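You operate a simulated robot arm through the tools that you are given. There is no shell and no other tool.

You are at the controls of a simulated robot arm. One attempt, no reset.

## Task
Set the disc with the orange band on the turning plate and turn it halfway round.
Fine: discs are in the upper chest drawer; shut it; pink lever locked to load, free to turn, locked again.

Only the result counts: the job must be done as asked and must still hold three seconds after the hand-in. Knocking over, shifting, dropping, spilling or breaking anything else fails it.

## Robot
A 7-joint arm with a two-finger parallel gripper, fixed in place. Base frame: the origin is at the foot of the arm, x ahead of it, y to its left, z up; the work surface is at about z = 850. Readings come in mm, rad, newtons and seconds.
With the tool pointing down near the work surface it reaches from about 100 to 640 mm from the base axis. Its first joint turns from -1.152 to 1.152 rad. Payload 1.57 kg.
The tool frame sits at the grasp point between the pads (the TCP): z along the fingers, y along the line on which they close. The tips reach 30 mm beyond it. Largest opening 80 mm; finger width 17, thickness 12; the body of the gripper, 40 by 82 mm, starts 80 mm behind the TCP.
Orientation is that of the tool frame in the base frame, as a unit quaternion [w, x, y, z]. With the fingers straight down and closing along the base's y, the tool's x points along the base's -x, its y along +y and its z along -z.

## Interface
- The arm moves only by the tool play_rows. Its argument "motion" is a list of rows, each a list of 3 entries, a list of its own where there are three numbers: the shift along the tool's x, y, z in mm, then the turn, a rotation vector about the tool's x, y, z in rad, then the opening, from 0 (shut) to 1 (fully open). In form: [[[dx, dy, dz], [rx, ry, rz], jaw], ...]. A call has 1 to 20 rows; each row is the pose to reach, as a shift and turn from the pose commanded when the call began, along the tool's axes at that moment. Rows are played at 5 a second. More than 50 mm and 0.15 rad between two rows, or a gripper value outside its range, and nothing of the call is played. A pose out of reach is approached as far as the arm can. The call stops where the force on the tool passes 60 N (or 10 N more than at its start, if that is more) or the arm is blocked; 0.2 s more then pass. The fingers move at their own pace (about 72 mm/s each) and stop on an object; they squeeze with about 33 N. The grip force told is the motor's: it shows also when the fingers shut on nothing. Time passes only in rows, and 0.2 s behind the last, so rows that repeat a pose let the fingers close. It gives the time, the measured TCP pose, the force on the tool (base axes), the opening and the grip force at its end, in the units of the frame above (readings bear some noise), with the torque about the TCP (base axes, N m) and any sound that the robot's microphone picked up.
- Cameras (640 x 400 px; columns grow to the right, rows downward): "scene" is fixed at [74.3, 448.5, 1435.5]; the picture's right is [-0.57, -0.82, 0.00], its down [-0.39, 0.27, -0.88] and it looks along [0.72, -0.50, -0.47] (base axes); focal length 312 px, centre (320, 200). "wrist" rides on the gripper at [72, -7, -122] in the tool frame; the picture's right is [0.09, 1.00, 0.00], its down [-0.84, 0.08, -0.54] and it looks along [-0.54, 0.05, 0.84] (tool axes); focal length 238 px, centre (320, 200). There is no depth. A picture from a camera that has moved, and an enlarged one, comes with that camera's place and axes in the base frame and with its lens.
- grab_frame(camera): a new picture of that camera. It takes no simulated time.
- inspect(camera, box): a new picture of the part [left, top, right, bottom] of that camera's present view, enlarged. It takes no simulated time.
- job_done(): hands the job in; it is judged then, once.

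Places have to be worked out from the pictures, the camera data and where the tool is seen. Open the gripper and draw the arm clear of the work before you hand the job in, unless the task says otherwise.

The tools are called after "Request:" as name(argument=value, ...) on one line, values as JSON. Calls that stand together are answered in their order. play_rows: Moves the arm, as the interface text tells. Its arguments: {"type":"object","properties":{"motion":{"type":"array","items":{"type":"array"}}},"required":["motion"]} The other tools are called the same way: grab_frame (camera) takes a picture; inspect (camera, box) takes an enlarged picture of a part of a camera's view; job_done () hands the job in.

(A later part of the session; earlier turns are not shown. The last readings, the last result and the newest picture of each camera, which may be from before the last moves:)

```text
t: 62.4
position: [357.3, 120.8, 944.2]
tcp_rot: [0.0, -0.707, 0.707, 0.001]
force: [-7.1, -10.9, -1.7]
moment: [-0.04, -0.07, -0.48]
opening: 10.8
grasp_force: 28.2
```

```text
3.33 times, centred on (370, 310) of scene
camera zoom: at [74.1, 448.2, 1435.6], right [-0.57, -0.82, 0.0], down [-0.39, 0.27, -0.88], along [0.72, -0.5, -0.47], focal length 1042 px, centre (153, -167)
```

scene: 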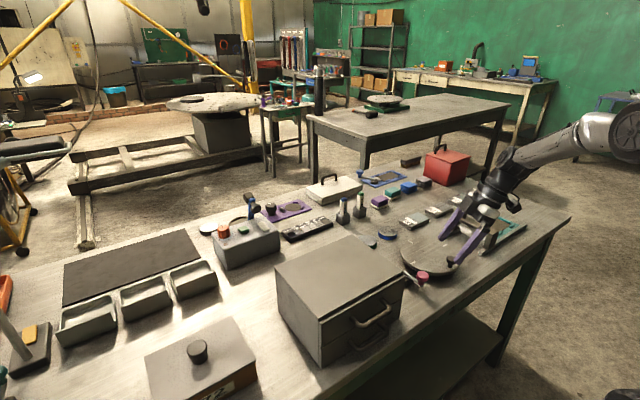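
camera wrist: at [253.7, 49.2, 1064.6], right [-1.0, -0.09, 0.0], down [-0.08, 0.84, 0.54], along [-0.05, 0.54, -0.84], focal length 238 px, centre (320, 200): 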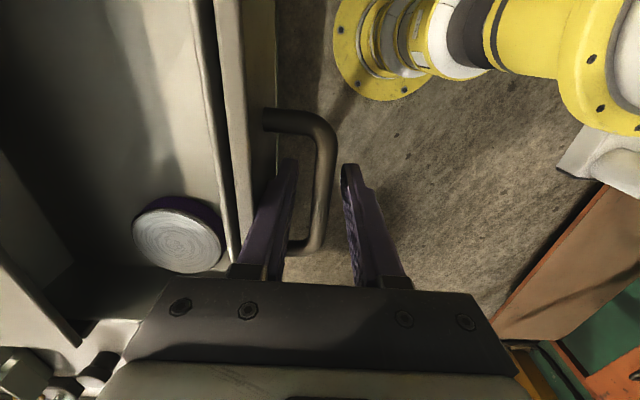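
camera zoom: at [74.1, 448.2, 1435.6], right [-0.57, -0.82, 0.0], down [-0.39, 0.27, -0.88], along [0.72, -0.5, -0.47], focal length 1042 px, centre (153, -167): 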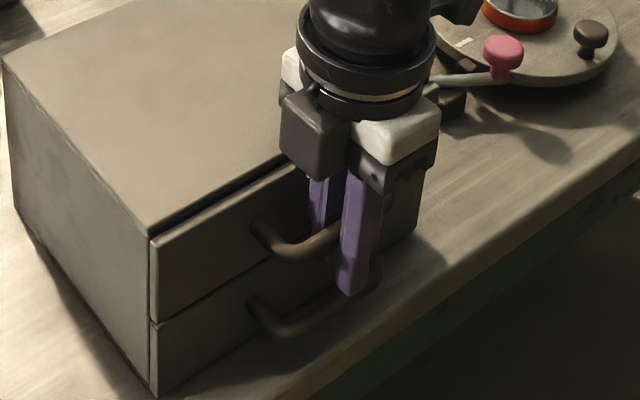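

The drawer has seated (7 N back-pressure, face flush with the lower one). I open the jaws and lift off.

Request:
play_rows(motion=[[[0, 0, 0], [0, 0, 0], 0.2], [[0, 0, 0], [0, 0, 0], 0.33], [[0, 1, 0], [0, 0, 0], 0.33], [[0, 1, -25], [0, 0, 0], 0.33], [[0, 1, -60], [0, 0, 0], 0.33], [[0, 1, -100], [0, 0, 0], 0.33], [[0, 1, -140], [0, 0, 0], 0.33], [[0, 1, -140], [0, 0, 0], 0.33]])

Request:
grab_frame(camera="scene")

Request:
inspect(camera="scene", box=[310, 240, 430, 370])

Request:
inspect(camera="wrist", box=[220, 40, 380, 190])

```text
t: 64.2
position: [356.5, 119.8, 1084.7]
tcp_rot: [0.0, -0.707, 0.707, 0.0]
force: [0.4, 0.8, -0.7]
moment: [0.01, 0.05, 0.03]
opening: 26.3
grasp_force: 0.0
```

```text
taken
```

scene: 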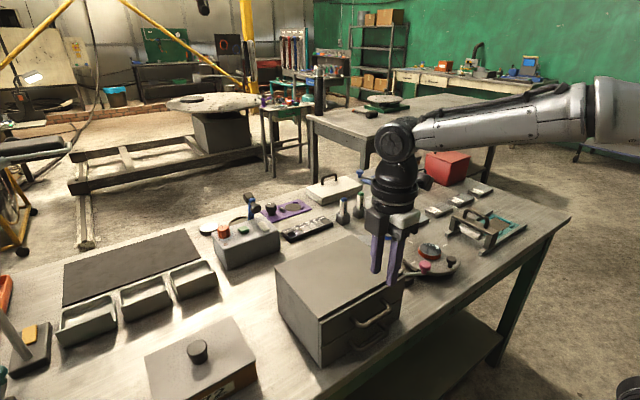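

```text
3.08 times, centred on (370, 305) of scene
camera zoom: at [74.3, 448.5, 1435.5], right [-0.57, -0.82, 0.0], down [-0.39, 0.27, -0.88], along [0.72, -0.5, -0.47], focal length 962 px, centre (166, -123)
```

zoom: 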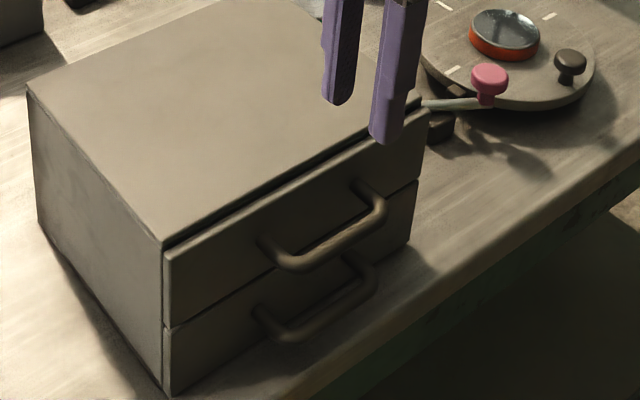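

```text
2.67 times, centred on (300, 115) of wrist
camera zoom: at [361.8, 47.6, 1205.4], right [-1.0, -0.09, 0.0], down [-0.08, 0.84, 0.54], along [-0.05, 0.54, -0.84], focal length 636 px, centre (373, 427)
```

zoom: 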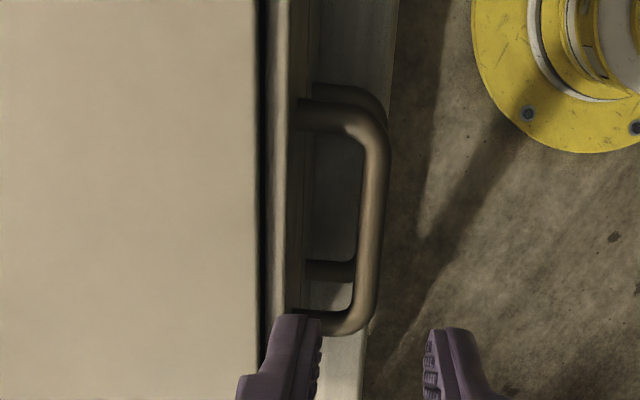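

The drawer is shut flush as at the start (bar back at x≈355), and the disc sits on the plate. Now I go over the pink knob at about (437,-135), with the jaws turned along the lever's tangent (≈1.0 rad).

Request:
play_rows(motion=[[[32, -10, 0], [0, 0, 0.072], 0.6], [[64, -20, 0], [0, 0, 0.143], 0.65], [[96, -30, 0], [0, 0, 0.214], 0.65], [[128, -40, 0], [0, 0, 0.286], 0.65], [[160, -50, 0], [0, 0, 0.357], 0.65], [[192, -61, 10], [0, 0, 0.428], 0.65], [[224, -71, 25], [0, 0, 0.5], 0.65], [[254.8, -80.8, 50], [0, 0, 0.571], 0.65], [[254.8, -80.8, 60], [0, 0, 0.571], 0.65], [[254.8, -80.8, 60], [0, 0, 0.571], 0.65]])

Request:
grab_frame(camera="wrist")

Request:
inspect(camera="wrist", box=[230, 60, 410, 190])

```text
t: 66.4
position: [437.6, -134.1, 1024.5]
tcp_rot: [0.001, -0.48, 0.877, -0.001]
force: [-0.2, 0.2, -0.7]
moment: [0.01, 0.01, -0.02]
opening: 52.1
grasp_force: 0.1
```

```text
taken
camera wrist: at [404.4, -199.2, 1145.9], right [-0.89, 0.46, 0.0], down [0.39, 0.75, 0.54], along [0.25, 0.48, -0.84], focal length 238 px, centre (320, 200)
```

wrist: 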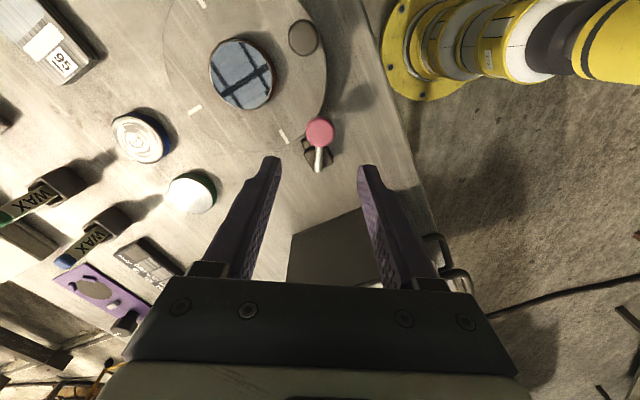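

```text
3.08 times, centred on (320, 125) of wrist
camera zoom: at [404.4, -199.2, 1145.9], right [-0.89, 0.46, 0.0], down [0.39, 0.75, 0.54], along [0.25, 0.48, -0.84], focal length 733 px, centre (320, 431)
```

zoom: 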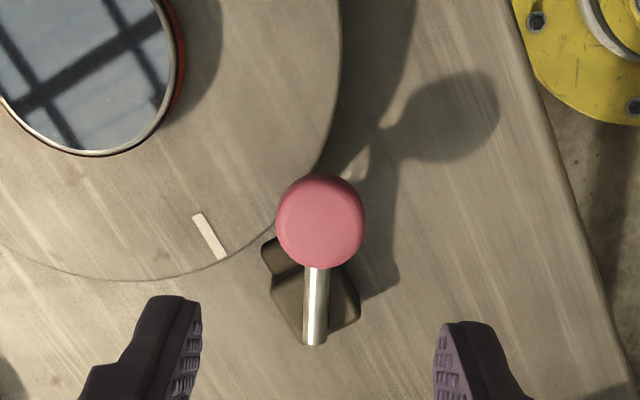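

The knob lies right under the tool. I descend with the jaws half open to straddle the cap again, tips above the plate.

Request:
play_rows(motion=[[[0, 0, 25], [0, 0, 0], 0.65], [[0, 0, 55], [0, 0, 0], 0.65], [[0, 0, 80], [0, 0, 0], 0.65], [[0, 0, 95], [0, 0, 0], 0.65], [[0, 0, 103], [0, 0, 0], 0.65], [[0, 0, 103], [0, 0, 0], 0.43], [[0, 0, 103], [0, 0, 0], 0.43]])

Request:
inspect(camera="wrist", box=[230, 100, 410, 240])

Request:
inspect(camera="scene", box=[380, 220, 470, 300])

```text
t: 68.0
position: [436.2, -134.3, 922.3]
tcp_rot: [0.0, -0.479, 0.878, 0.0]
force: [-0.5, 0.6, -0.3]
moment: [0.0, 0.04, 0.01]
opening: 34.7
grasp_force: 0.1
```

```text
2.86 times, centred on (320, 170) of wrist
camera zoom: at [404.2, -198.0, 1042.9], right [-0.89, 0.46, 0.0], down [0.39, 0.75, 0.54], along [0.25, 0.48, -0.84], focal length 681 px, centre (320, 286)
```

zoom: 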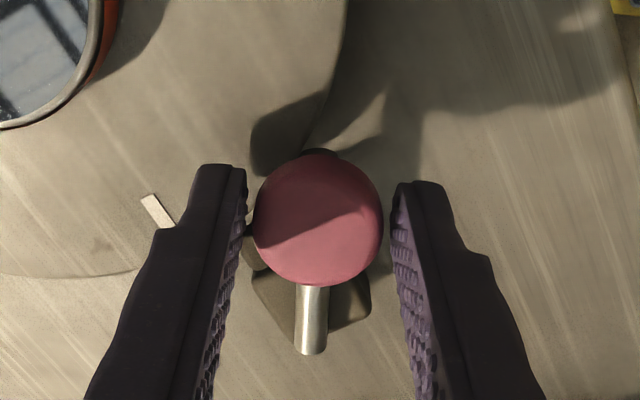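

```text
5.00 times, centred on (425, 260) of scene
camera zoom: at [74.3, 448.5, 1435.5], right [-0.57, -0.82, 0.0], down [-0.39, 0.27, -0.88], along [0.72, -0.5, -0.47], focal length 1563 px, centre (-205, -100)
```

zoom: 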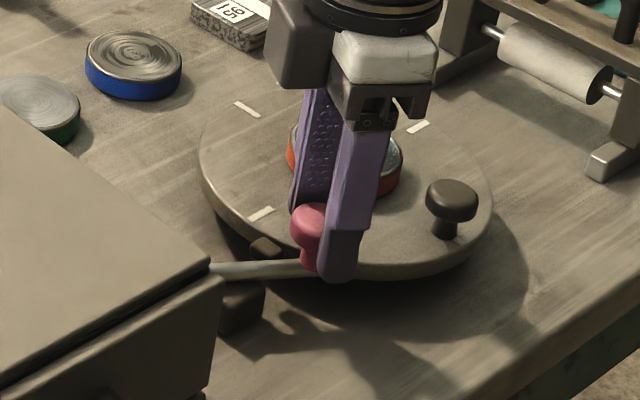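

The cap is caged. I swing the lever back along the arc, first half.

Request:
play_rows(motion=[[[-0.2, 4.6, 0], [0, 0, 0.1], 0.43], [[-0.9, 9.1, 0], [0, 0, 0.2], 0.43], [[-2.0, 13.6, 0], [0, 0, 0.3], 0.43], [[-3.6, 17.9, 0], [0, 0, 0.4], 0.43], [[-5.6, 22.0, 0], [0, 0, 0.5], 0.43], [[-5.6, 22.0, 0], [0, 0, 0.5], 0.43]])

Request:
inspect(camera="wrist", box=[230, 100, 410, 240])

```text
t: 69.4
position: [421.0, -118.0, 921.3]
tcp_rot: [0.0, -0.247, 0.969, 0.0]
force: [0.1, -0.4, -0.9]
moment: [-0.01, 0.0, 0.01]
opening: 34.5
grasp_force: 0.0
```

```text
2.86 times, centred on (320, 170) of wrist
camera zoom: at [360.9, -158.0, 1042.7], right [-0.56, 0.83, 0.0], down [0.7, 0.47, 0.54], along [0.45, 0.3, -0.84], focal length 681 px, centre (320, 286)
```

zoom: 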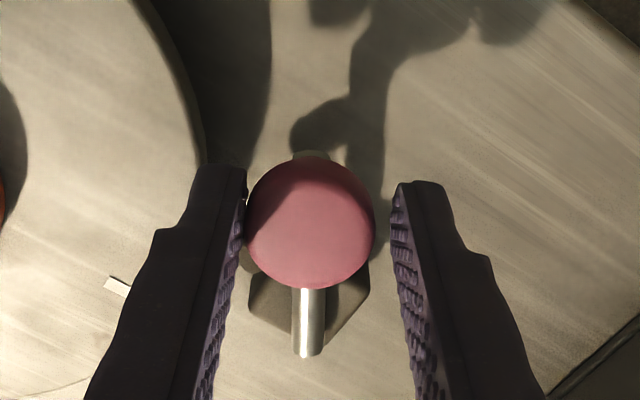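

The lever follows. I carry on through the rest of the swing to the free end.

Request:
play_rows(motion=[[[-0.2, 4.6, 0], [0, 0, 0.1], 0.43], [[-0.9, 9.1, 0], [0, 0, 0.2], 0.43], [[-2.0, 13.6, 0], [0, 0, 0.3], 0.43], [[-3.6, 17.9, 0], [0, 0, 0.4], 0.43], [[-5.6, 22.0, 0], [0, 0, 0.5], 0.43], [[-6.3, 23.2, 0], [0, 0, 0.53], 0.43], [[-6.3, 23.2, 0], [0, 0, 0.53], 0.43]])

Request:
inspect(camera="wrist", box=[230, 100, 410, 240])

Request:
inspect(camera="scene", box=[380, 220, 470, 300])

```text
t: 71.0
position: [416.6, -93.5, 921.8]
tcp_rot: [0.0, 0.015, 1.0, 0.0]
force: [0.2, 0.9, -0.5]
moment: [0.02, -0.01, 0.01]
opening: 34.3
grasp_force: 0.0
```

```text
2.86 times, centred on (320, 170) of wrist
camera zoom: at [343.9, -98.4, 1042.8], right [-0.06, 1.0, 0.0], down [0.84, 0.05, 0.54], along [0.54, 0.03, -0.84], focal length 681 px, centre (320, 286)
```

zoom: 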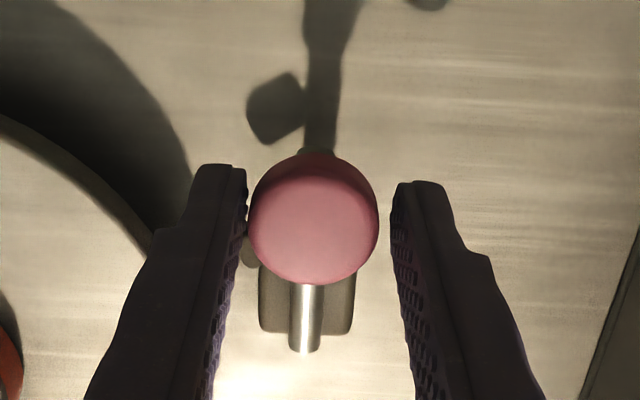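

```text
5.00 times, centred on (425, 260) of scene
camera zoom: at [74.3, 448.5, 1435.5], right [-0.57, -0.82, 0.0], down [-0.39, 0.27, -0.88], along [0.72, -0.5, -0.47], focal length 1563 px, centre (-205, -100)
```

zoom: 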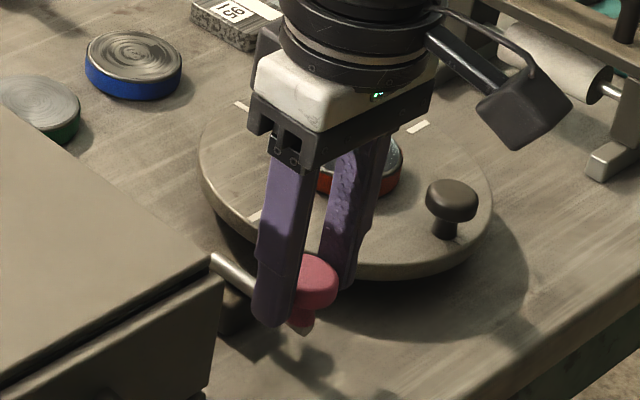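

The rod is square with its block again, as at the start: free. I open, lift clear, and check it stays.

Request:
play_rows(motion=[[[0, 0, 0], [0, 0, 0], 0.65], [[0, 0, 0], [0, 0, 0], 0.65], [[0, 0, -25], [0, 0, 0], 0.65], [[0, 0, -60], [0, 0, 0], 0.65], [[0, 0, -100], [0, 0, 0], 0.65], [[0, 0, -100], [0, 0, 0], 0.65]])

Request:
grab_frame(camera="wrist")

Request:
inspect(camera="scene", box=[380, 220, 470, 300])

```text
t: 72.4
position: [416.4, -94.3, 1022.8]
tcp_rot: [0.001, 0.016, 1.0, 0.0]
force: [-1.8, 0.1, -0.6]
moment: [-0.01, -0.03, 0.0]
opening: 51.9
grasp_force: 0.0
```

```text
taken
camera wrist: at [344.8, -98.5, 1143.2], right [-0.06, 1.0, 0.0], down [0.84, 0.05, 0.54], along [0.54, 0.03, -0.84], focal length 238 px, centre (320, 200)
```

wrist: 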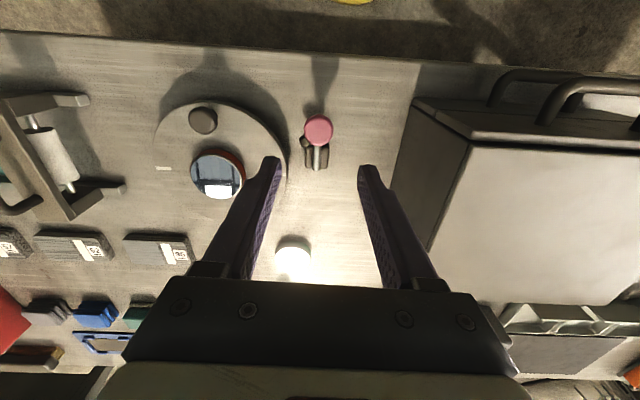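

```text
5.00 times, centred on (425, 260) of scene
camera zoom: at [74.3, 448.5, 1435.5], right [-0.57, -0.82, 0.0], down [-0.39, 0.27, -0.88], along [0.72, -0.5, -0.47], focal length 1563 px, centre (-205, -100)
```

zoom: 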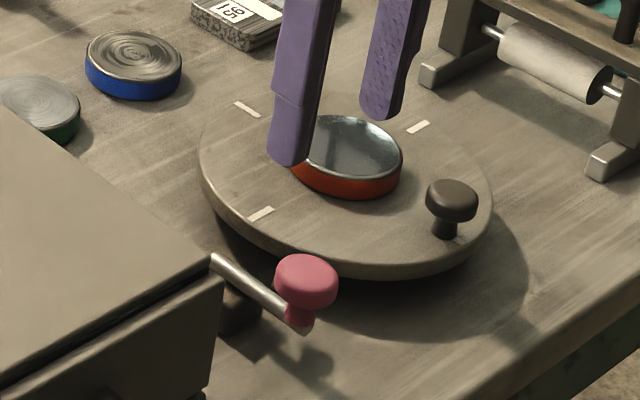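

The lever stays free. Before turning the plate I test in the air, above it, whether the wrist can turn far enough for a half-turn in one sweep; first I go above the plate centre turning to +90°.

Request:
play_rows(motion=[[[-6, -10, -10], [0, 0, -0.146], 0.65], [[-12, -21, -20], [0, 0, -0.292], 0.65], [[-18, -31, -30], [0, 0, -0.438], 0.65], [[-25, -42, -40], [0, 0, -0.584], 0.65], [[-31, -52, -40], [0, 0, -0.73], 0.65], [[-37, -63, -40], [0, 0, -0.876], 0.65], [[-43, -73, -40], [0, 0, -1.022], 0.65], [[-49, -84, -40], [0, 0, -1.168], 0.65], [[-55, -94, -40], [0, 0, -1.314], 0.65], [[-62, -105, -40], [0, 0, -1.46], 0.65], [[-67.7, -115, -40], [0, 0, -1.6], 0.65], [[-67.7, -115, -40], [0, 0, -1.6], 0.65]])

Request:
play_rows(motion=[[[0, 0, 0], [0, 0, -0.145], 0.65], [[0, 0, 0], [0, 0, -0.29], 0.65], [[0, 0, 0], [0, 0, -0.435], 0.65], [[0, 0, 0], [0, 0, -0.58], 0.65], [[0, 0, 0], [0, 0, -0.725], 0.65], [[0, 0, 0], [0, 0, -0.87], 0.65], [[0, 0, 0], [0, 0, -1.015], 0.65], [[0, 0, 0], [0, 0, -1.16], 0.65], [[0, 0, 0], [0, 0, -1.305], 0.65], [[0, 0, 0], [0, 0, -1.45], 0.65], [[0, 0, 0], [0, 0, -1.571], 0.65], [[0, 0, 0], [0, 0, -1.571], 0.65]])

```text
t: 75.0
position: [478.5, -210.7, 1061.1]
tcp_rot: [0.0, -0.707, 0.707, 0.001]
force: [-0.1, -0.1, -0.3]
moment: [-0.02, -0.01, 0.0]
opening: 51.8
grasp_force: 0.1
```

```text
t: 77.6
position: [474.3, -45.4, 1019.1]
tcp_rot: [0.051, 0.996, -0.067, 0.008]
force: [0.2, 0.5, 0.0]
moment: [0.0, 0.02, -0.02]
opening: 51.8
grasp_force: 0.0
out of reach, approached as far as the arm can: row 8, 9, 10, 11, 12
```

The last part of that turn was out of reach and the arm drifted toward y≈-45. I look before doing anything else.

Request:
grab_frame(camera="scene")

Request:
grab_frame(camera="wrist")

```text
taken
```

scene: 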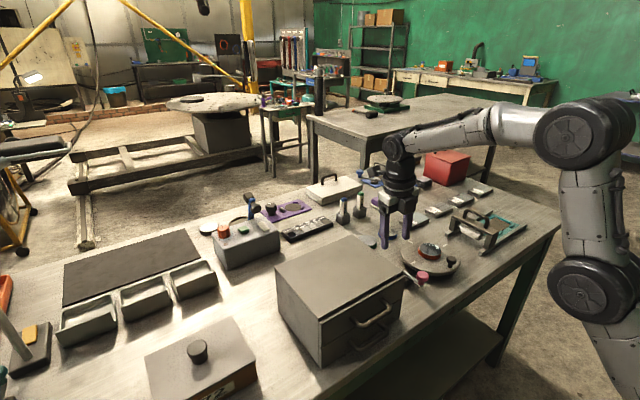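

```text
taken
camera wrist: at [545.6, -36.3, 1138.9], right [-0.04, -0.99, 0.1], down [-0.84, 0.09, 0.53], along [-0.53, -0.06, -0.84], focal length 238 px, centre (320, 200)
```

wrist: 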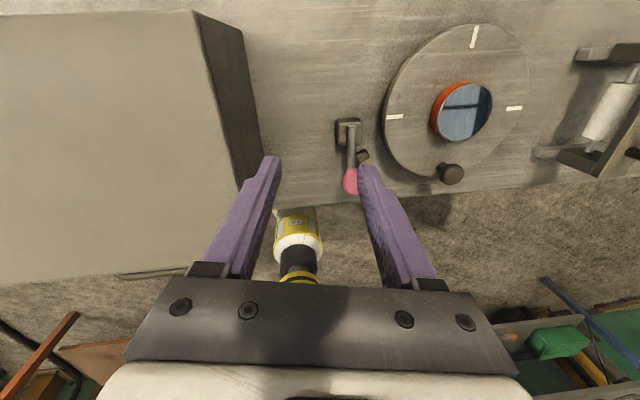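

Nothing was touched: the disc, lever and chest are as before. I turn the wrist back in small steps, rising 30 mm; the other turning sense (via the +y side) should suit the wrist.

Request:
play_rows(motion=[[[0, 0, -15], [0, 0, 0.1], 0.65], [[0, 0, -30], [0, 0, 0.2], 0.65], [[0, 0, -30], [0, 0, 0.3], 0.65], [[0, 0, -30], [0, 0, 0.4], 0.65], [[0, 0, -30], [0, 0, 0.5], 0.65], [[0, 0, -30], [0, 0, 0.6], 0.65], [[0, 0, -30], [0, 0, 0.7], 0.65], [[0, 0, -30], [0, 0, 0.8], 0.65], [[0, 0, -30], [0, 0, 0.8], 0.65], [[0, 0, -30], [0, 0, 0.8], 0.65]])

Request:
grab_frame(camera="scene")

```text
t: 79.8
position: [475.0, -44.1, 1047.0]
tcp_rot: [0.044, 0.892, -0.45, 0.026]
force: [0.4, -0.9, 0.7]
moment: [0.02, -0.02, 0.01]
opening: 51.9
grasp_force: 0.1
```

```text
taken
```

scene: 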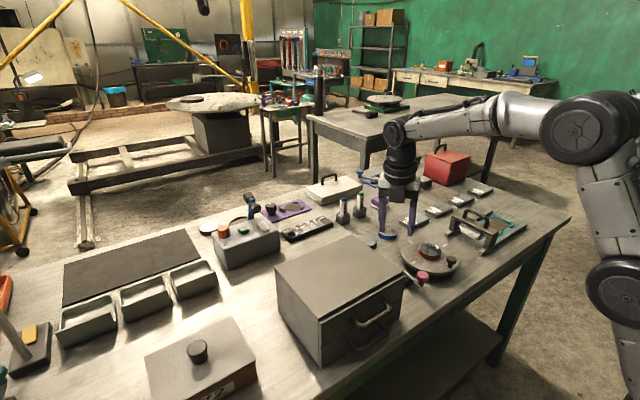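

The arm is back in reach at (475,-44,1047). I bring the hand upright, turn it to face as at the start, and carry it above the plate's dark knob (≈(414,-211)).

Request:
play_rows(motion=[[[6.2, 9.3, 0.2], [-0.004, -0.007, 0.138], 0.65], [[12.3, 18.6, 0.5], [-0.008, -0.014, 0.276], 0.65], [[18.5, 27.9, 0.7], [-0.012, -0.02, 0.414], 0.65], [[24.6, 37.2, 0.9], [-0.016, -0.027, 0.551], 0.65], [[30.8, 46.5, 1.1], [-0.02, -0.034, 0.689], 0.65], [[37, 55.8, 1.4], [-0.024, -0.041, 0.827], 0.65], [[43.1, 65.1, 1.6], [-0.028, -0.048, 0.965], 0.65], [[49.3, 74.4, 1.8], [-0.032, -0.054, 1.103], 0.65], [[55.5, 83.7, 2], [-0.036, -0.061, 1.241], 0.65], [[61.6, 93, 2.3], [-0.04, -0.068, 1.378], 0.65], [[67.8, 102.3, 2.5], [-0.044, -0.075, 1.516], 0.65], [[74, 111.6, 2.7], [-0.048, -0.082, 1.654], 0.65], [[80.1, 120.9, 2.9], [-0.052, -0.088, 1.792], 0.65], [[86.3, 130.2, 3.2], [-0.056, -0.095, 1.93], 0.65], [[92.4, 139.5, 3.4], [-0.06, -0.102, 2.068], 0.65], [[98.6, 148.8, 3.6], [-0.064, -0.109, 2.205], 0.65], [[98.6, 148.8, 3.6], [-0.064, -0.109, 2.205], 0.65]])

Request:
grab_frame(camera="wrist")

Request:
inspect(camera="wrist", box=[220, 60, 440, 200])

```text
t: 83.4
position: [413.3, -212.1, 1060.1]
tcp_rot: [0.0, 0.001, 1.0, 0.002]
force: [-0.4, 0.0, 0.2]
moment: [0.02, 0.0, -0.01]
opening: 51.8
grasp_force: 0.0
```

```text
taken
camera wrist: at [341.9, -219.5, 1181.2], right [-0.09, 1.0, 0.0], down [0.84, 0.07, 0.54], along [0.54, 0.05, -0.84], focal length 238 px, centre (320, 200)
```

wrist: 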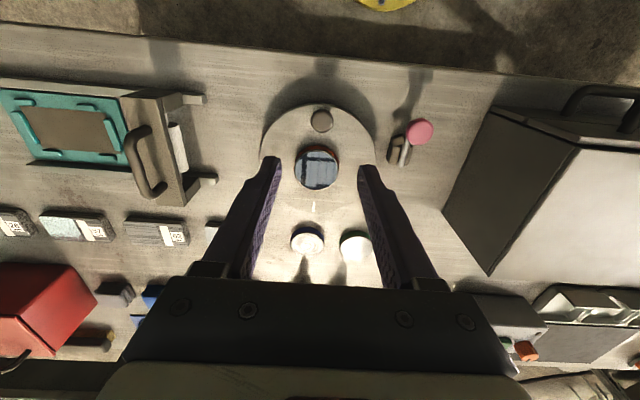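

```text
2.86 times, centred on (330, 130) of wrist
camera zoom: at [341.9, -219.5, 1181.2], right [-0.09, 1.0, 0.0], down [0.84, 0.07, 0.54], along [0.54, 0.05, -0.84], focal length 681 px, centre (291, 400)
```

zoom: 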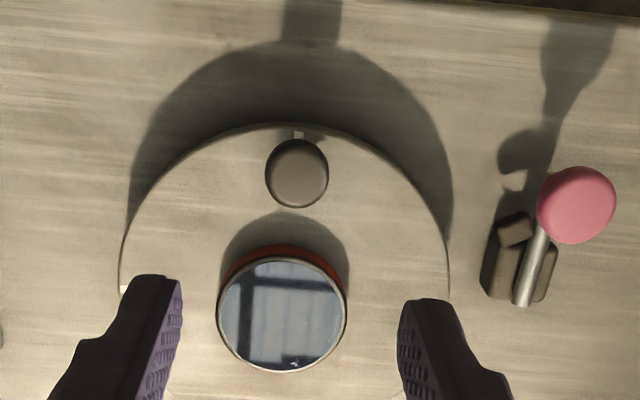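

The knob reads at about (412,-210.6), so it sits 68 mm from the centre. I descend around it, tips kept ≈7 mm above the plate, and close to feel its size.

Request:
play_rows(motion=[[[1.3, 1.5, 20], [0, 0, 0], 0.65], [[1.3, 1.5, 55], [0, 0, 0], 0.65], [[1.3, 1.5, 90], [0, 0, 0], 0.65], [[1.3, 1.5, 115], [0, 0, 0], 0.65], [[1.3, 1.5, 132], [0, 0, 0], 0.65], [[1.3, 1.5, 142], [0, 0, 0], 0.65], [[1.3, 1.5, 142], [0, 0, 0], 0.65]])

Request:
inspect(camera="wrist", box=[230, 100, 410, 240])

Request:
inspect(camera="scene", box=[390, 210, 480, 290])

```text
t: 85.0
position: [413.7, -208.9, 917.8]
tcp_rot: [0.001, 0.0, 1.0, 0.001]
force: [-0.5, 0.8, 0.4]
moment: [-0.01, 0.02, 0.0]
opening: 51.7
grasp_force: 0.1
```

```text
2.86 times, centred on (320, 170) of wrist
camera zoom: at [341.2, -216.1, 1038.8], right [-0.09, 1.0, 0.0], down [0.84, 0.08, 0.54], along [0.54, 0.05, -0.84], focal length 681 px, centre (320, 286)
```

zoom: 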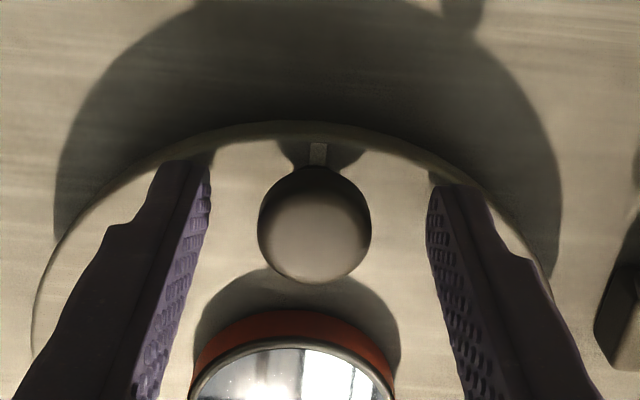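

```text
5.00 times, centred on (435, 250) of scene
camera zoom: at [74.3, 448.5, 1435.5], right [-0.57, -0.82, 0.0], down [-0.39, 0.27, -0.88], along [0.72, -0.5, -0.47], focal length 1563 px, centre (-255, -50)
```

zoom: 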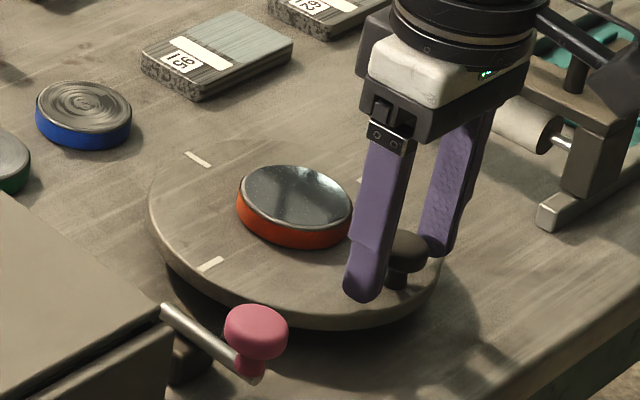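

The cap is about 25 mm wide and sits roughly 2 mm toward -x and -y of the tool. I correct that and close on it.

Request:
play_rows(motion=[[[1.5, -1.5, 0], [0, 0, 0], 0.65], [[1.5, -1.5, 0], [0, 0, 0], 0.45], [[1.5, -1.5, 0], [0, 0, 0], 0.2], [[1.5, -1.5, 0], [0, 0, 0], 0.2], [[1.5, -1.5, 0], [0, 0, 0], 0.2]])

Request:
inspect(camera="wrist", box=[230, 100, 410, 240])

```text
t: 86.2
position: [411.2, -211.4, 918.9]
tcp_rot: [0.001, 0.001, 1.0, 0.001]
force: [-1.0, -1.4, 0.0]
moment: [-0.02, 0.02, -0.05]
opening: 25.6
grasp_force: 37.0
```

```text
2.86 times, centred on (320, 170) of wrist
camera zoom: at [339.6, -218.4, 1039.0], right [-0.09, 1.0, 0.0], down [0.84, 0.08, 0.54], along [0.54, 0.05, -0.84], focal length 681 px, centre (320, 286)
```

zoom: 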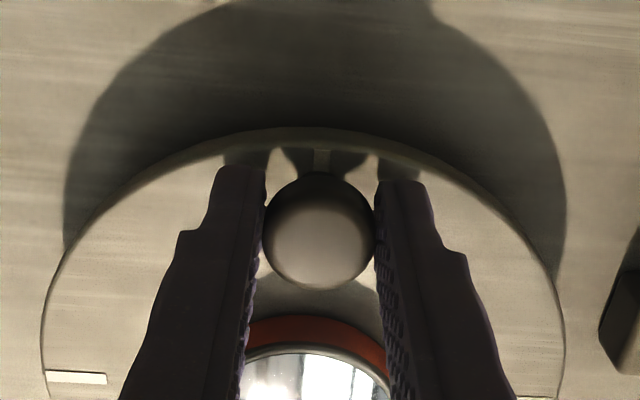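

The knob's cap is 25.6 mm; the tool is at (411.2,-211.4). I ease the jaws to a 1.5 mm slack and begin turning the plate clockwise on a 68.5 mm arc about (480,-210.7), first 0.3 rad.

Request:
play_rows(motion=[[[0, 0, 0], [0, 0, 0], 0.34], [[0, 0, 0], [0, 0, 0], 0.34], [[-0.1, 3.4, 0], [0, 0, 0.05], 0.34], [[-0.3, 6.8, 0], [0, 0, 0.1], 0.34], [[-0.8, 10.2, 0], [0, 0, 0.15], 0.34], [[-1.4, 13.6, 0], [0, 0, 0.2], 0.34], [[-2.1, 16.9, 0], [0, 0, 0.25], 0.34], [[-3.1, 20.2, 0], [0, 0, 0.3], 0.34], [[-3.1, 20.2, 0], [0, 0, 0.3], 0.34]])

Request:
inspect(camera="wrist", box=[230, 100, 410, 240])

Request:
inspect(camera="scene", box=[390, 210, 480, 290])

```text
t: 88.2
position: [414.5, -191.0, 916.9]
tcp_rot: [0.0, 0.151, 0.989, 0.001]
force: [0.8, 0.6, -0.6]
moment: [-0.01, -0.02, 0.0]
opening: 27.2
grasp_force: 0.0
```

```text
2.86 times, centred on (320, 170) of wrist
camera zoom: at [344.3, -176.3, 1038.4], right [0.21, 0.98, 0.0], down [0.82, -0.18, 0.54], along [0.53, -0.11, -0.84], focal length 681 px, centre (320, 286)
```

zoom: 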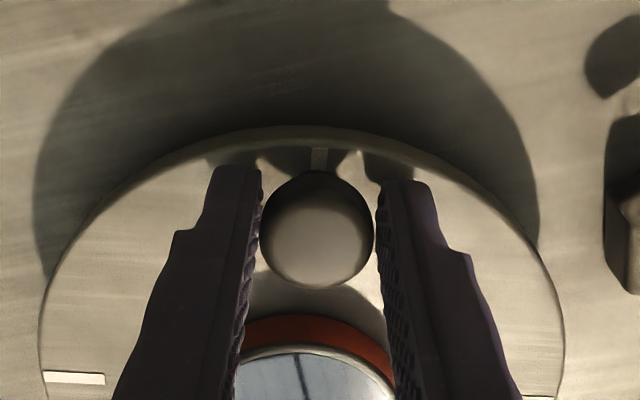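

```text
5.00 times, centred on (435, 250) of scene
camera zoom: at [74.3, 448.5, 1435.5], right [-0.57, -0.82, 0.0], down [-0.39, 0.27, -0.88], along [0.72, -0.5, -0.47], focal length 1563 px, centre (-255, -50)
```

zoom: 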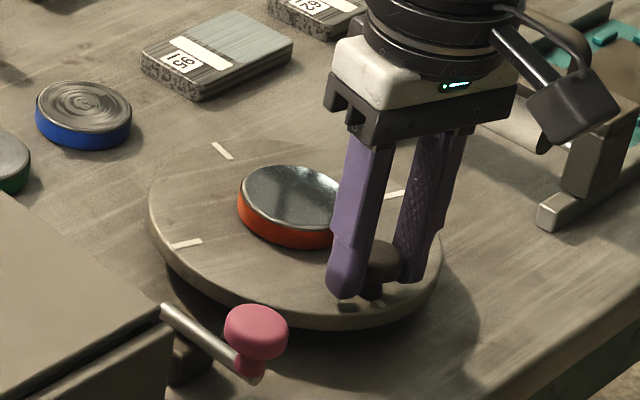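

The plate turns freely with the disc riding on it. I carry on along the arc, another 1.2 rad.

Request:
play_rows(motion=[[[-0.3, 6.8, 0], [0, 0, 0.1], 0.34], [[-1.4, 13.6, 0], [0, 0, 0.2], 0.34], [[-3.1, 20.2, 0], [0, 0, 0.3], 0.34], [[-5.4, 26.7, 0], [0, 0, 0.4], 0.34], [[-8.4, 32.8, 0], [0, 0, 0.5], 0.34], [[-12.0, 38.7, 0], [0, 0, 0.6], 0.34], [[-16.1, 44.1, 0], [0, 0, 0.7], 0.34], [[-20.8, 49.1, 0], [0, 0, 0.8], 0.34], [[-25.9, 53.7, 0], [0, 0, 0.9], 0.34], [[-31.5, 57.6, 0], [0, 0, 1.0], 0.34], [[-37.4, 61.0, 0], [0, 0, 1.1], 0.34], [[-43.7, 63.8, 0], [0, 0, 1.2], 0.34], [[-43.7, 63.8, 0], [0, 0, 1.2], 0.34]])

Request:
grab_frame(camera="wrist")

Request:
inspect(camera="wrist", box=[230, 100, 410, 240])

Request:
inspect(camera="scene", box=[380, 200, 480, 290])

```text
t: 91.0
position: [476.5, -143.8, 916.2]
tcp_rot: [0.0, 0.683, 0.73, 0.002]
force: [0.6, 0.4, -0.3]
moment: [-0.03, 0.03, 0.0]
opening: 27.7
grasp_force: 0.1
```

```text
taken
camera wrist: at [464.1, -72.7, 1037.8], right [0.99, 0.16, 0.0], down [0.13, -0.83, 0.54], along [0.09, -0.53, -0.84], focal length 238 px, centre (320, 200)
```

wrist: 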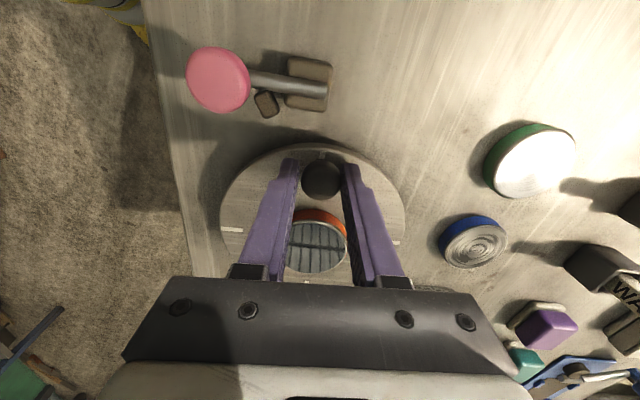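

```text
2.86 times, centred on (320, 170) of wrist
camera zoom: at [464.1, -72.7, 1037.8], right [0.99, 0.16, 0.0], down [0.13, -0.83, 0.54], along [0.09, -0.53, -0.84], focal length 681 px, centre (320, 286)
```

zoom: 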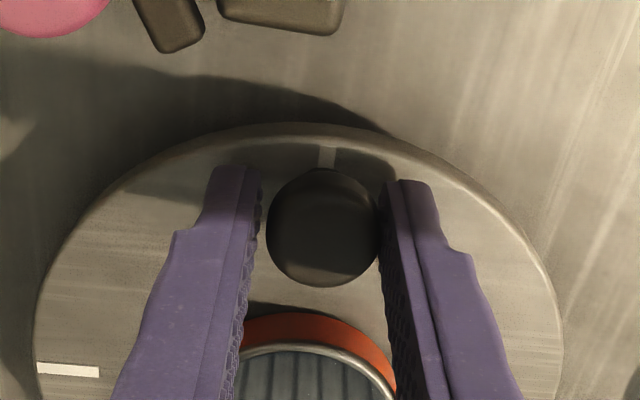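

```text
4.44 times, centred on (430, 245) of scene
camera zoom: at [74.3, 448.5, 1435.5], right [-0.57, -0.82, 0.0], down [-0.39, 0.27, -0.88], along [0.72, -0.5, -0.47], focal length 1389 px, centre (-169, 0)
```

zoom: 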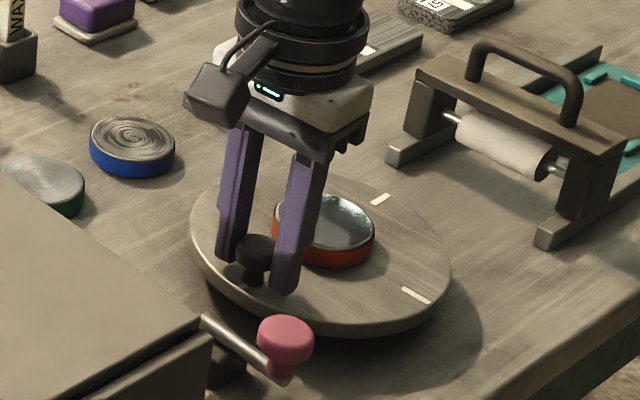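

About 1.5 rad done, the disc riding quietly. I turn 0.7 rad further, and will then re-grip with the hand turned round, so as to stay inside the wrist's range.

Request:
play_rows(motion=[[[-0.3, 6.8, 0], [0, 0, 0.1], 0.34], [[-1.4, 13.6, 0], [0, 0, 0.2], 0.34], [[-3.1, 20.2, 0], [0, 0, 0.3], 0.34], [[-5.4, 26.7, 0], [0, 0, 0.4], 0.34], [[-8.4, 32.8, 0], [0, 0, 0.5], 0.34], [[-12.0, 38.7, 0], [0, 0, 0.6], 0.34], [[-14.0, 41.5, 0], [0, 0, 0.65], 0.34], [[-16.1, 44.1, 0], [0, 0, 0.7], 0.34], [[-16.1, 44.1, 0], [0, 0, 0.7], 0.34]])

Request:
inspect(camera="wrist", box=[230, 100, 410, 240])

Request:
inspect(camera="scene", box=[380, 200, 480, 290])

```text
t: 93.0
position: [521.0, -156.1, 917.0]
tcp_rot: [0.0, 0.892, 0.452, 0.001]
force: [0.0, 0.6, -0.1]
moment: [-0.03, -0.01, 0.0]
opening: 27.3
grasp_force: 0.1
```

```text
2.86 times, centred on (320, 170) of wrist
camera zoom: at [558.2, -95.4, 1039.1], right [0.86, -0.51, 0.0], down [-0.43, -0.72, 0.54], along [-0.28, -0.46, -0.84], focal length 681 px, centre (320, 286)
```

zoom: 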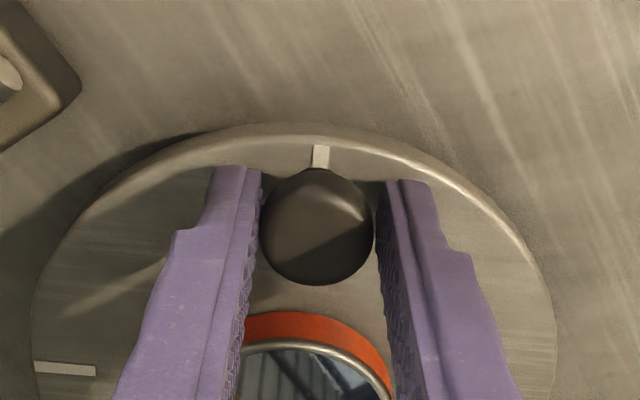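

```text
4.44 times, centred on (430, 245) of scene
camera zoom: at [74.3, 448.5, 1435.5], right [-0.57, -0.82, 0.0], down [-0.39, 0.27, -0.88], along [0.72, -0.5, -0.47], focal length 1389 px, centre (-169, 0)
```

zoom: 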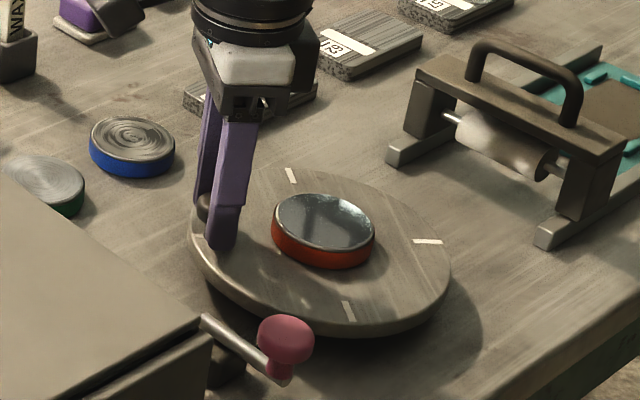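

2.2 rad done. I open, lift 95 mm and turn the hand half round in place for the re-grip.

Request:
play_rows(motion=[[[0, 0, 0], [0, 0, 0], 0.6], [[0, 0, 0], [0, 0, 0], 0.6], [[0, 0, -30], [0, 0, 0], 0.6], [[0, 0, -65], [0, 0, 0], 0.6], [[0, 0, -95], [0, 0, 0], 0.6], [[0, 0, -95], [0, 0, -0.145], 0.6], [[0, 0, -95], [0, 0, -0.29], 0.6], [[0, 0, -95], [0, 0, -0.435], 0.6], [[0, 0, -95], [0, 0, -0.58], 0.6], [[0, 0, -95], [0, 0, -0.725], 0.6], [[0, 0, -95], [0, 0, -0.87], 0.6], [[0, 0, -95], [0, 0, -1.015], 0.6], [[0, 0, -95], [0, 0, -1.16], 0.6], [[0, 0, -95], [0, 0, -1.305], 0.6], [[0, 0, -95], [0, 0, -1.45], 0.6], [[0, 0, -95], [0, 0, -1.571], 0.6], [[0, 0, -95], [0, 0, -1.571], 0.6]])

Request:
play_rows(motion=[[[0, 0, 0], [0, 0, -0.145], 0.6], [[0, 0, 0], [0, 0, -0.29], 0.6], [[0, 0, 0], [0, 0, -0.435], 0.6], [[0, 0, 0], [0, 0, -0.58], 0.6], [[0, 0, 0], [0, 0, -0.725], 0.6], [[0, 0, 0], [0, 0, -0.87], 0.6], [[0, 0, 0], [0, 0, -1.015], 0.6], [[0, 0, 0], [0, 0, -1.16], 0.6], [[0, 0, 0], [0, 0, -1.305], 0.6], [[0, 0, 0], [0, 0, -1.45], 0.6], [[0, 0, 0], [0, 0, -1.571], 0.6], [[0, 0, 0], [0, 0, -1.571], 0.6]])

Request:
grab_frame(camera="wrist")

Request:
inspect(camera="wrist", box=[230, 60, 410, 190])

Request:
inspect(camera="scene", box=[380, 200, 480, 290])

```text
t: 96.6
position: [520.0, -155.3, 1012.3]
tcp_rot: [0.0, 0.309, 0.951, 0.001]
force: [-0.5, 0.2, 0.0]
moment: [0.0, -0.03, 0.02]
opening: 48.0
grasp_force: 0.1
```

```text
t: 99.2
position: [519.0, -156.6, 1013.0]
tcp_rot: [0.0, -0.454, 0.891, 0.0]
force: [-1.0, -0.3, 0.4]
moment: [0.01, -0.03, 0.02]
opening: 47.9
grasp_force: 0.0
```

```text
taken
camera wrist: at [483.1, -218.7, 1133.0], right [-0.86, 0.51, 0.0], down [0.43, 0.72, 0.54], along [0.28, 0.47, -0.84], focal length 238 px, centre (320, 200)
```

wrist: 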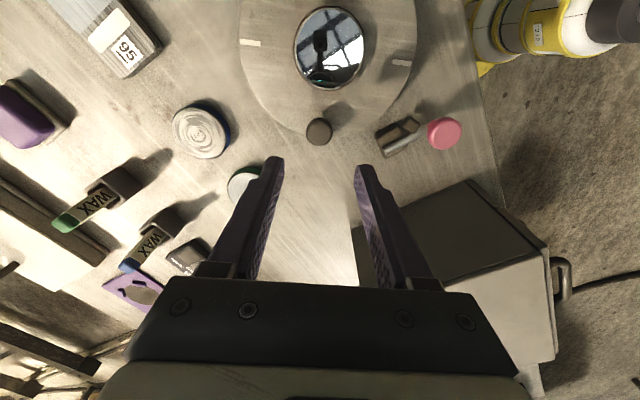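

```text
3.08 times, centred on (320, 125) of wrist
camera zoom: at [483.1, -218.7, 1133.0], right [-0.86, 0.51, 0.0], down [0.43, 0.72, 0.54], along [0.28, 0.47, -0.84], focal length 733 px, centre (320, 431)
```

zoom: 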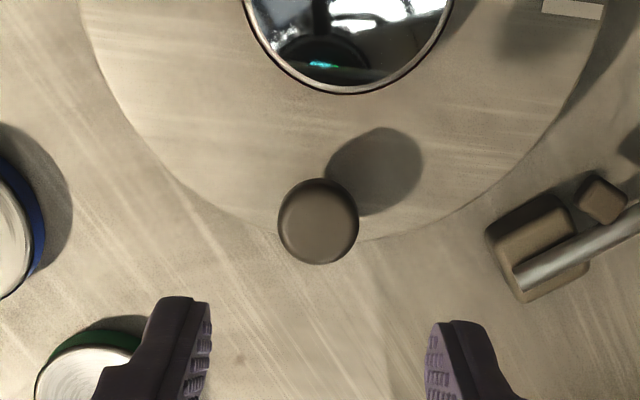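

```text
4.44 times, centred on (430, 245) of scene
camera zoom: at [74.3, 448.5, 1435.5], right [-0.57, -0.82, 0.0], down [-0.39, 0.27, -0.88], along [0.72, -0.5, -0.47], focal length 1389 px, centre (-169, 0)
```

zoom: 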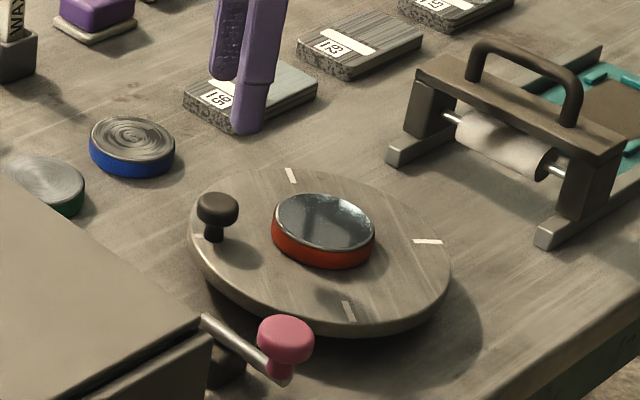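

The knob lies under the hand, about 1.4 mm off along the closing line. I correct and descend on it again.

Request:
play_rows(motion=[[[1, -1.4, 15], [0, 0, 0], 0.6], [[1, -1.4, 45], [0, 0, 0], 0.6], [[1, -1.4, 70], [0, 0, 0], 0.6], [[1, -1.4, 87], [0, 0, 0], 0.6], [[1, -1.4, 96], [0, 0, 0], 0.6], [[1, -1.4, 96], [0, 0, 0], 0.6]])

Request:
inspect(camera="wrist", box=[230, 100, 410, 240])

```text
t: 100.6
position: [520.6, -158.6, 916.1]
tcp_rot: [0.001, -0.453, 0.891, 0.0]
force: [0.1, 0.0, 0.1]
moment: [0.0, -0.01, 0.0]
opening: 48.1
grasp_force: 0.1
```

```text
2.86 times, centred on (320, 170) of wrist
camera zoom: at [484.0, -220.6, 1037.4], right [-0.86, 0.51, 0.0], down [0.43, 0.72, 0.54], along [0.28, 0.47, -0.84], focal length 681 px, centre (320, 286)
```

zoom: 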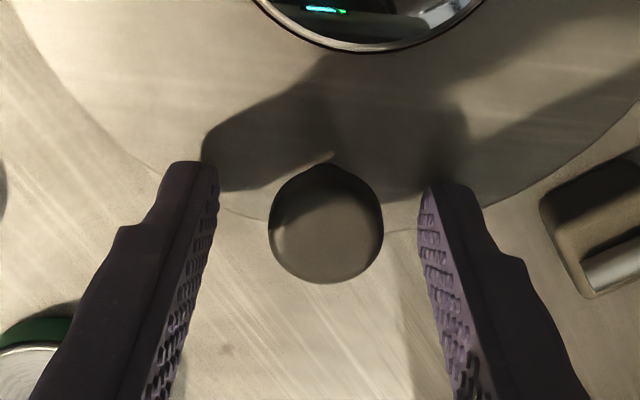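

The knob is between the fingers. I close to the loose cage and take the plate through the remaining arc.

Request:
play_rows(motion=[[[0, 0, 0], [0, 0, 0], 0.34], [[0, 0, 0], [0, 0, 0], 0.34], [[0.3, -6.7, 0], [0, 0, 0.1], 0.34], [[1.3, -13.4, 0], [0, 0, 0.2], 0.34], [[3.0, -19.9, 0], [0, 0, 0.3], 0.34], [[5.3, -26.3, 0], [0, 0, 0.4], 0.34], [[8.3, -32.4, 0], [0, 0, 0.5], 0.34], [[11.8, -38.1, 0], [0, 0, 0.6], 0.34], [[15.9, -43.5, 0], [0, 0, 0.7], 0.34], [[20.5, -48.4, 0], [0, 0, 0.8], 0.34], [[25.0, -52.0, 0], [0, 0, 0.89], 0.34], [[26.8, -52.9, 0], [0, 0, 0.942], 0.34], [[26.8, -52.9, 0], [0, 0, 0.942], 0.34]])

Request:
inspect(camera="wrist", box=[220, 60, 420, 240])

Request:
inspect(camera="scene", box=[380, 200, 480, 290])

```text
t: 103.4
position: [548.4, -211.2, 916.1]
tcp_rot: [0.002, 0.002, 1.0, 0.0]
force: [-0.7, 0.8, 0.9]
moment: [0.06, 0.01, -0.04]
opening: 27.1
grasp_force: 0.1
```

```text
2.22 times, centred on (320, 150) of wrist
camera zoom: at [476.5, -217.9, 1037.4], right [-0.09, 1.0, 0.0], down [0.84, 0.07, 0.54], along [0.54, 0.05, -0.84], focal length 530 px, centre (320, 311)
```

zoom: 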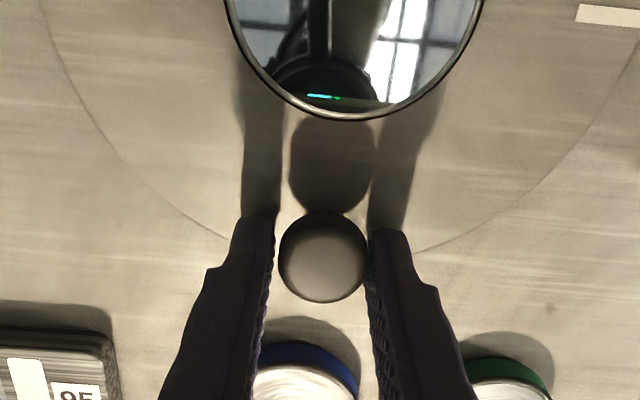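

```text
4.44 times, centred on (430, 245) of scene
camera zoom: at [74.3, 448.5, 1435.5], right [-0.57, -0.82, 0.0], down [-0.39, 0.27, -0.88], along [0.72, -0.5, -0.47], focal length 1389 px, centre (-169, 0)
```

zoom: 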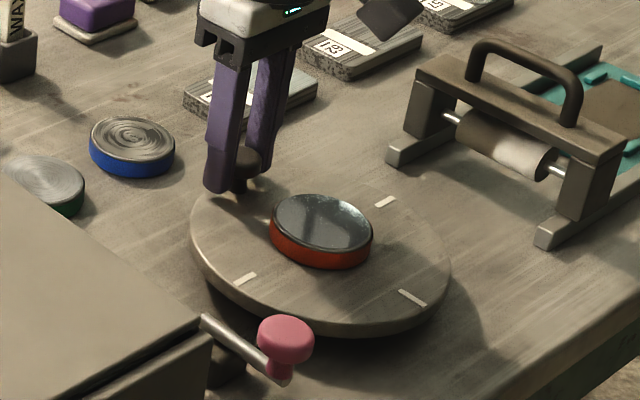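

The tick marks fall back exactly on their first positions (pixels (413,263) and (445,245)), so the plate has gone half round. I release and lift straight up.

Request:
play_rows(motion=[[[0, 0, 0], [0, 0, 0], 0.6], [[0, 0, 0], [0, 0, 0], 0.6], [[0, 0, -30], [0, 0, 0], 0.6], [[0, 0, -65], [0, 0, 0], 0.6], [[0, 0, -105], [0, 0, 0], 0.6], [[0, 0, -105], [0, 0, 0], 0.6]])

Request:
inspect(camera="scene", box=[395, 230, 455, 280])

```text
t: 104.8
position: [548.3, -210.1, 1022.3]
tcp_rot: [0.001, 0.0, 1.0, 0.001]
force: [0.4, 0.2, -0.4]
moment: [0.0, 0.04, 0.0]
opening: 47.9
grasp_force: 0.1
```

```text
8.00 times, centred on (425, 255) of scene
camera zoom: at [74.3, 448.5, 1435.5], right [-0.57, -0.82, 0.0], down [-0.39, 0.27, -0.88], along [0.72, -0.5, -0.47], focal length 2500 px, centre (-520, -240)
```

zoom: 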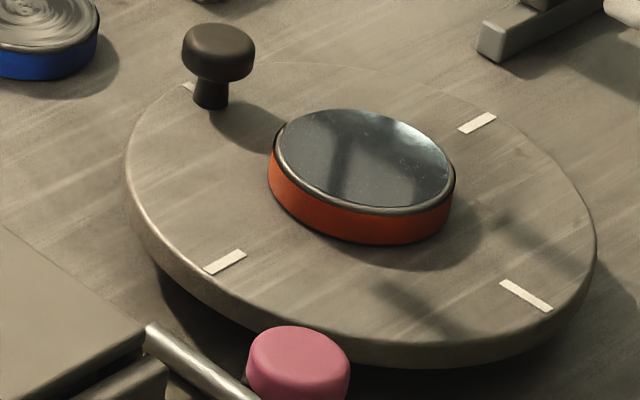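

The ticks coincide to the pixel with the picture before turning, now with the knob on the far side. I move over to the pink knob at (415,-97) to lock it again.

Request:
play_rows(motion=[[[22, 19, -5], [0, 0, 0], 0.65], [[45, 38, -5], [0, 0, 0], 0.65], [[67, 57, -5], [0, 0, 0], 0.65], [[90, 76, -5], [0, 0, 0], 0.65], [[112, 95, -5], [0, 0, 0], 0.65], [[133, 113, 0], [0, 0, 0], 0.65], [[133, 113, 0], [0, 0, 0], 0.65]])

Request:
inspect(camera="wrist", box=[230, 60, 410, 190])

```text
t: 106.4
position: [414.2, -97.7, 1020.2]
tcp_rot: [0.0, 0.001, 1.0, 0.001]
force: [-0.4, 0.1, 0.5]
moment: [-0.04, -0.03, 0.04]
opening: 52.1
grasp_force: 0.0
```

```text
3.08 times, centred on (320, 125) of wrist
camera zoom: at [342.6, -104.6, 1141.8], right [-0.09, 1.0, 0.0], down [0.84, 0.08, 0.54], along [0.54, 0.05, -0.84], focal length 733 px, centre (320, 431)
```

zoom: 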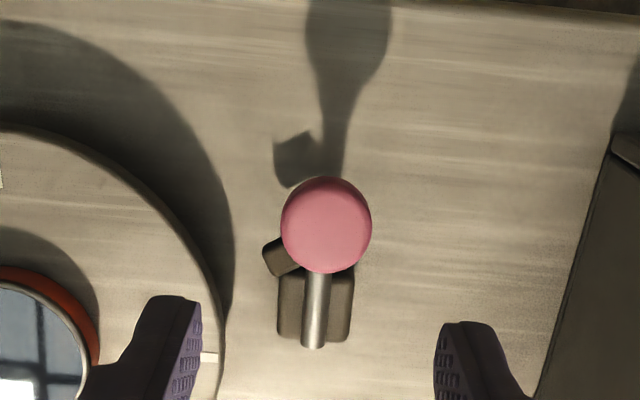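

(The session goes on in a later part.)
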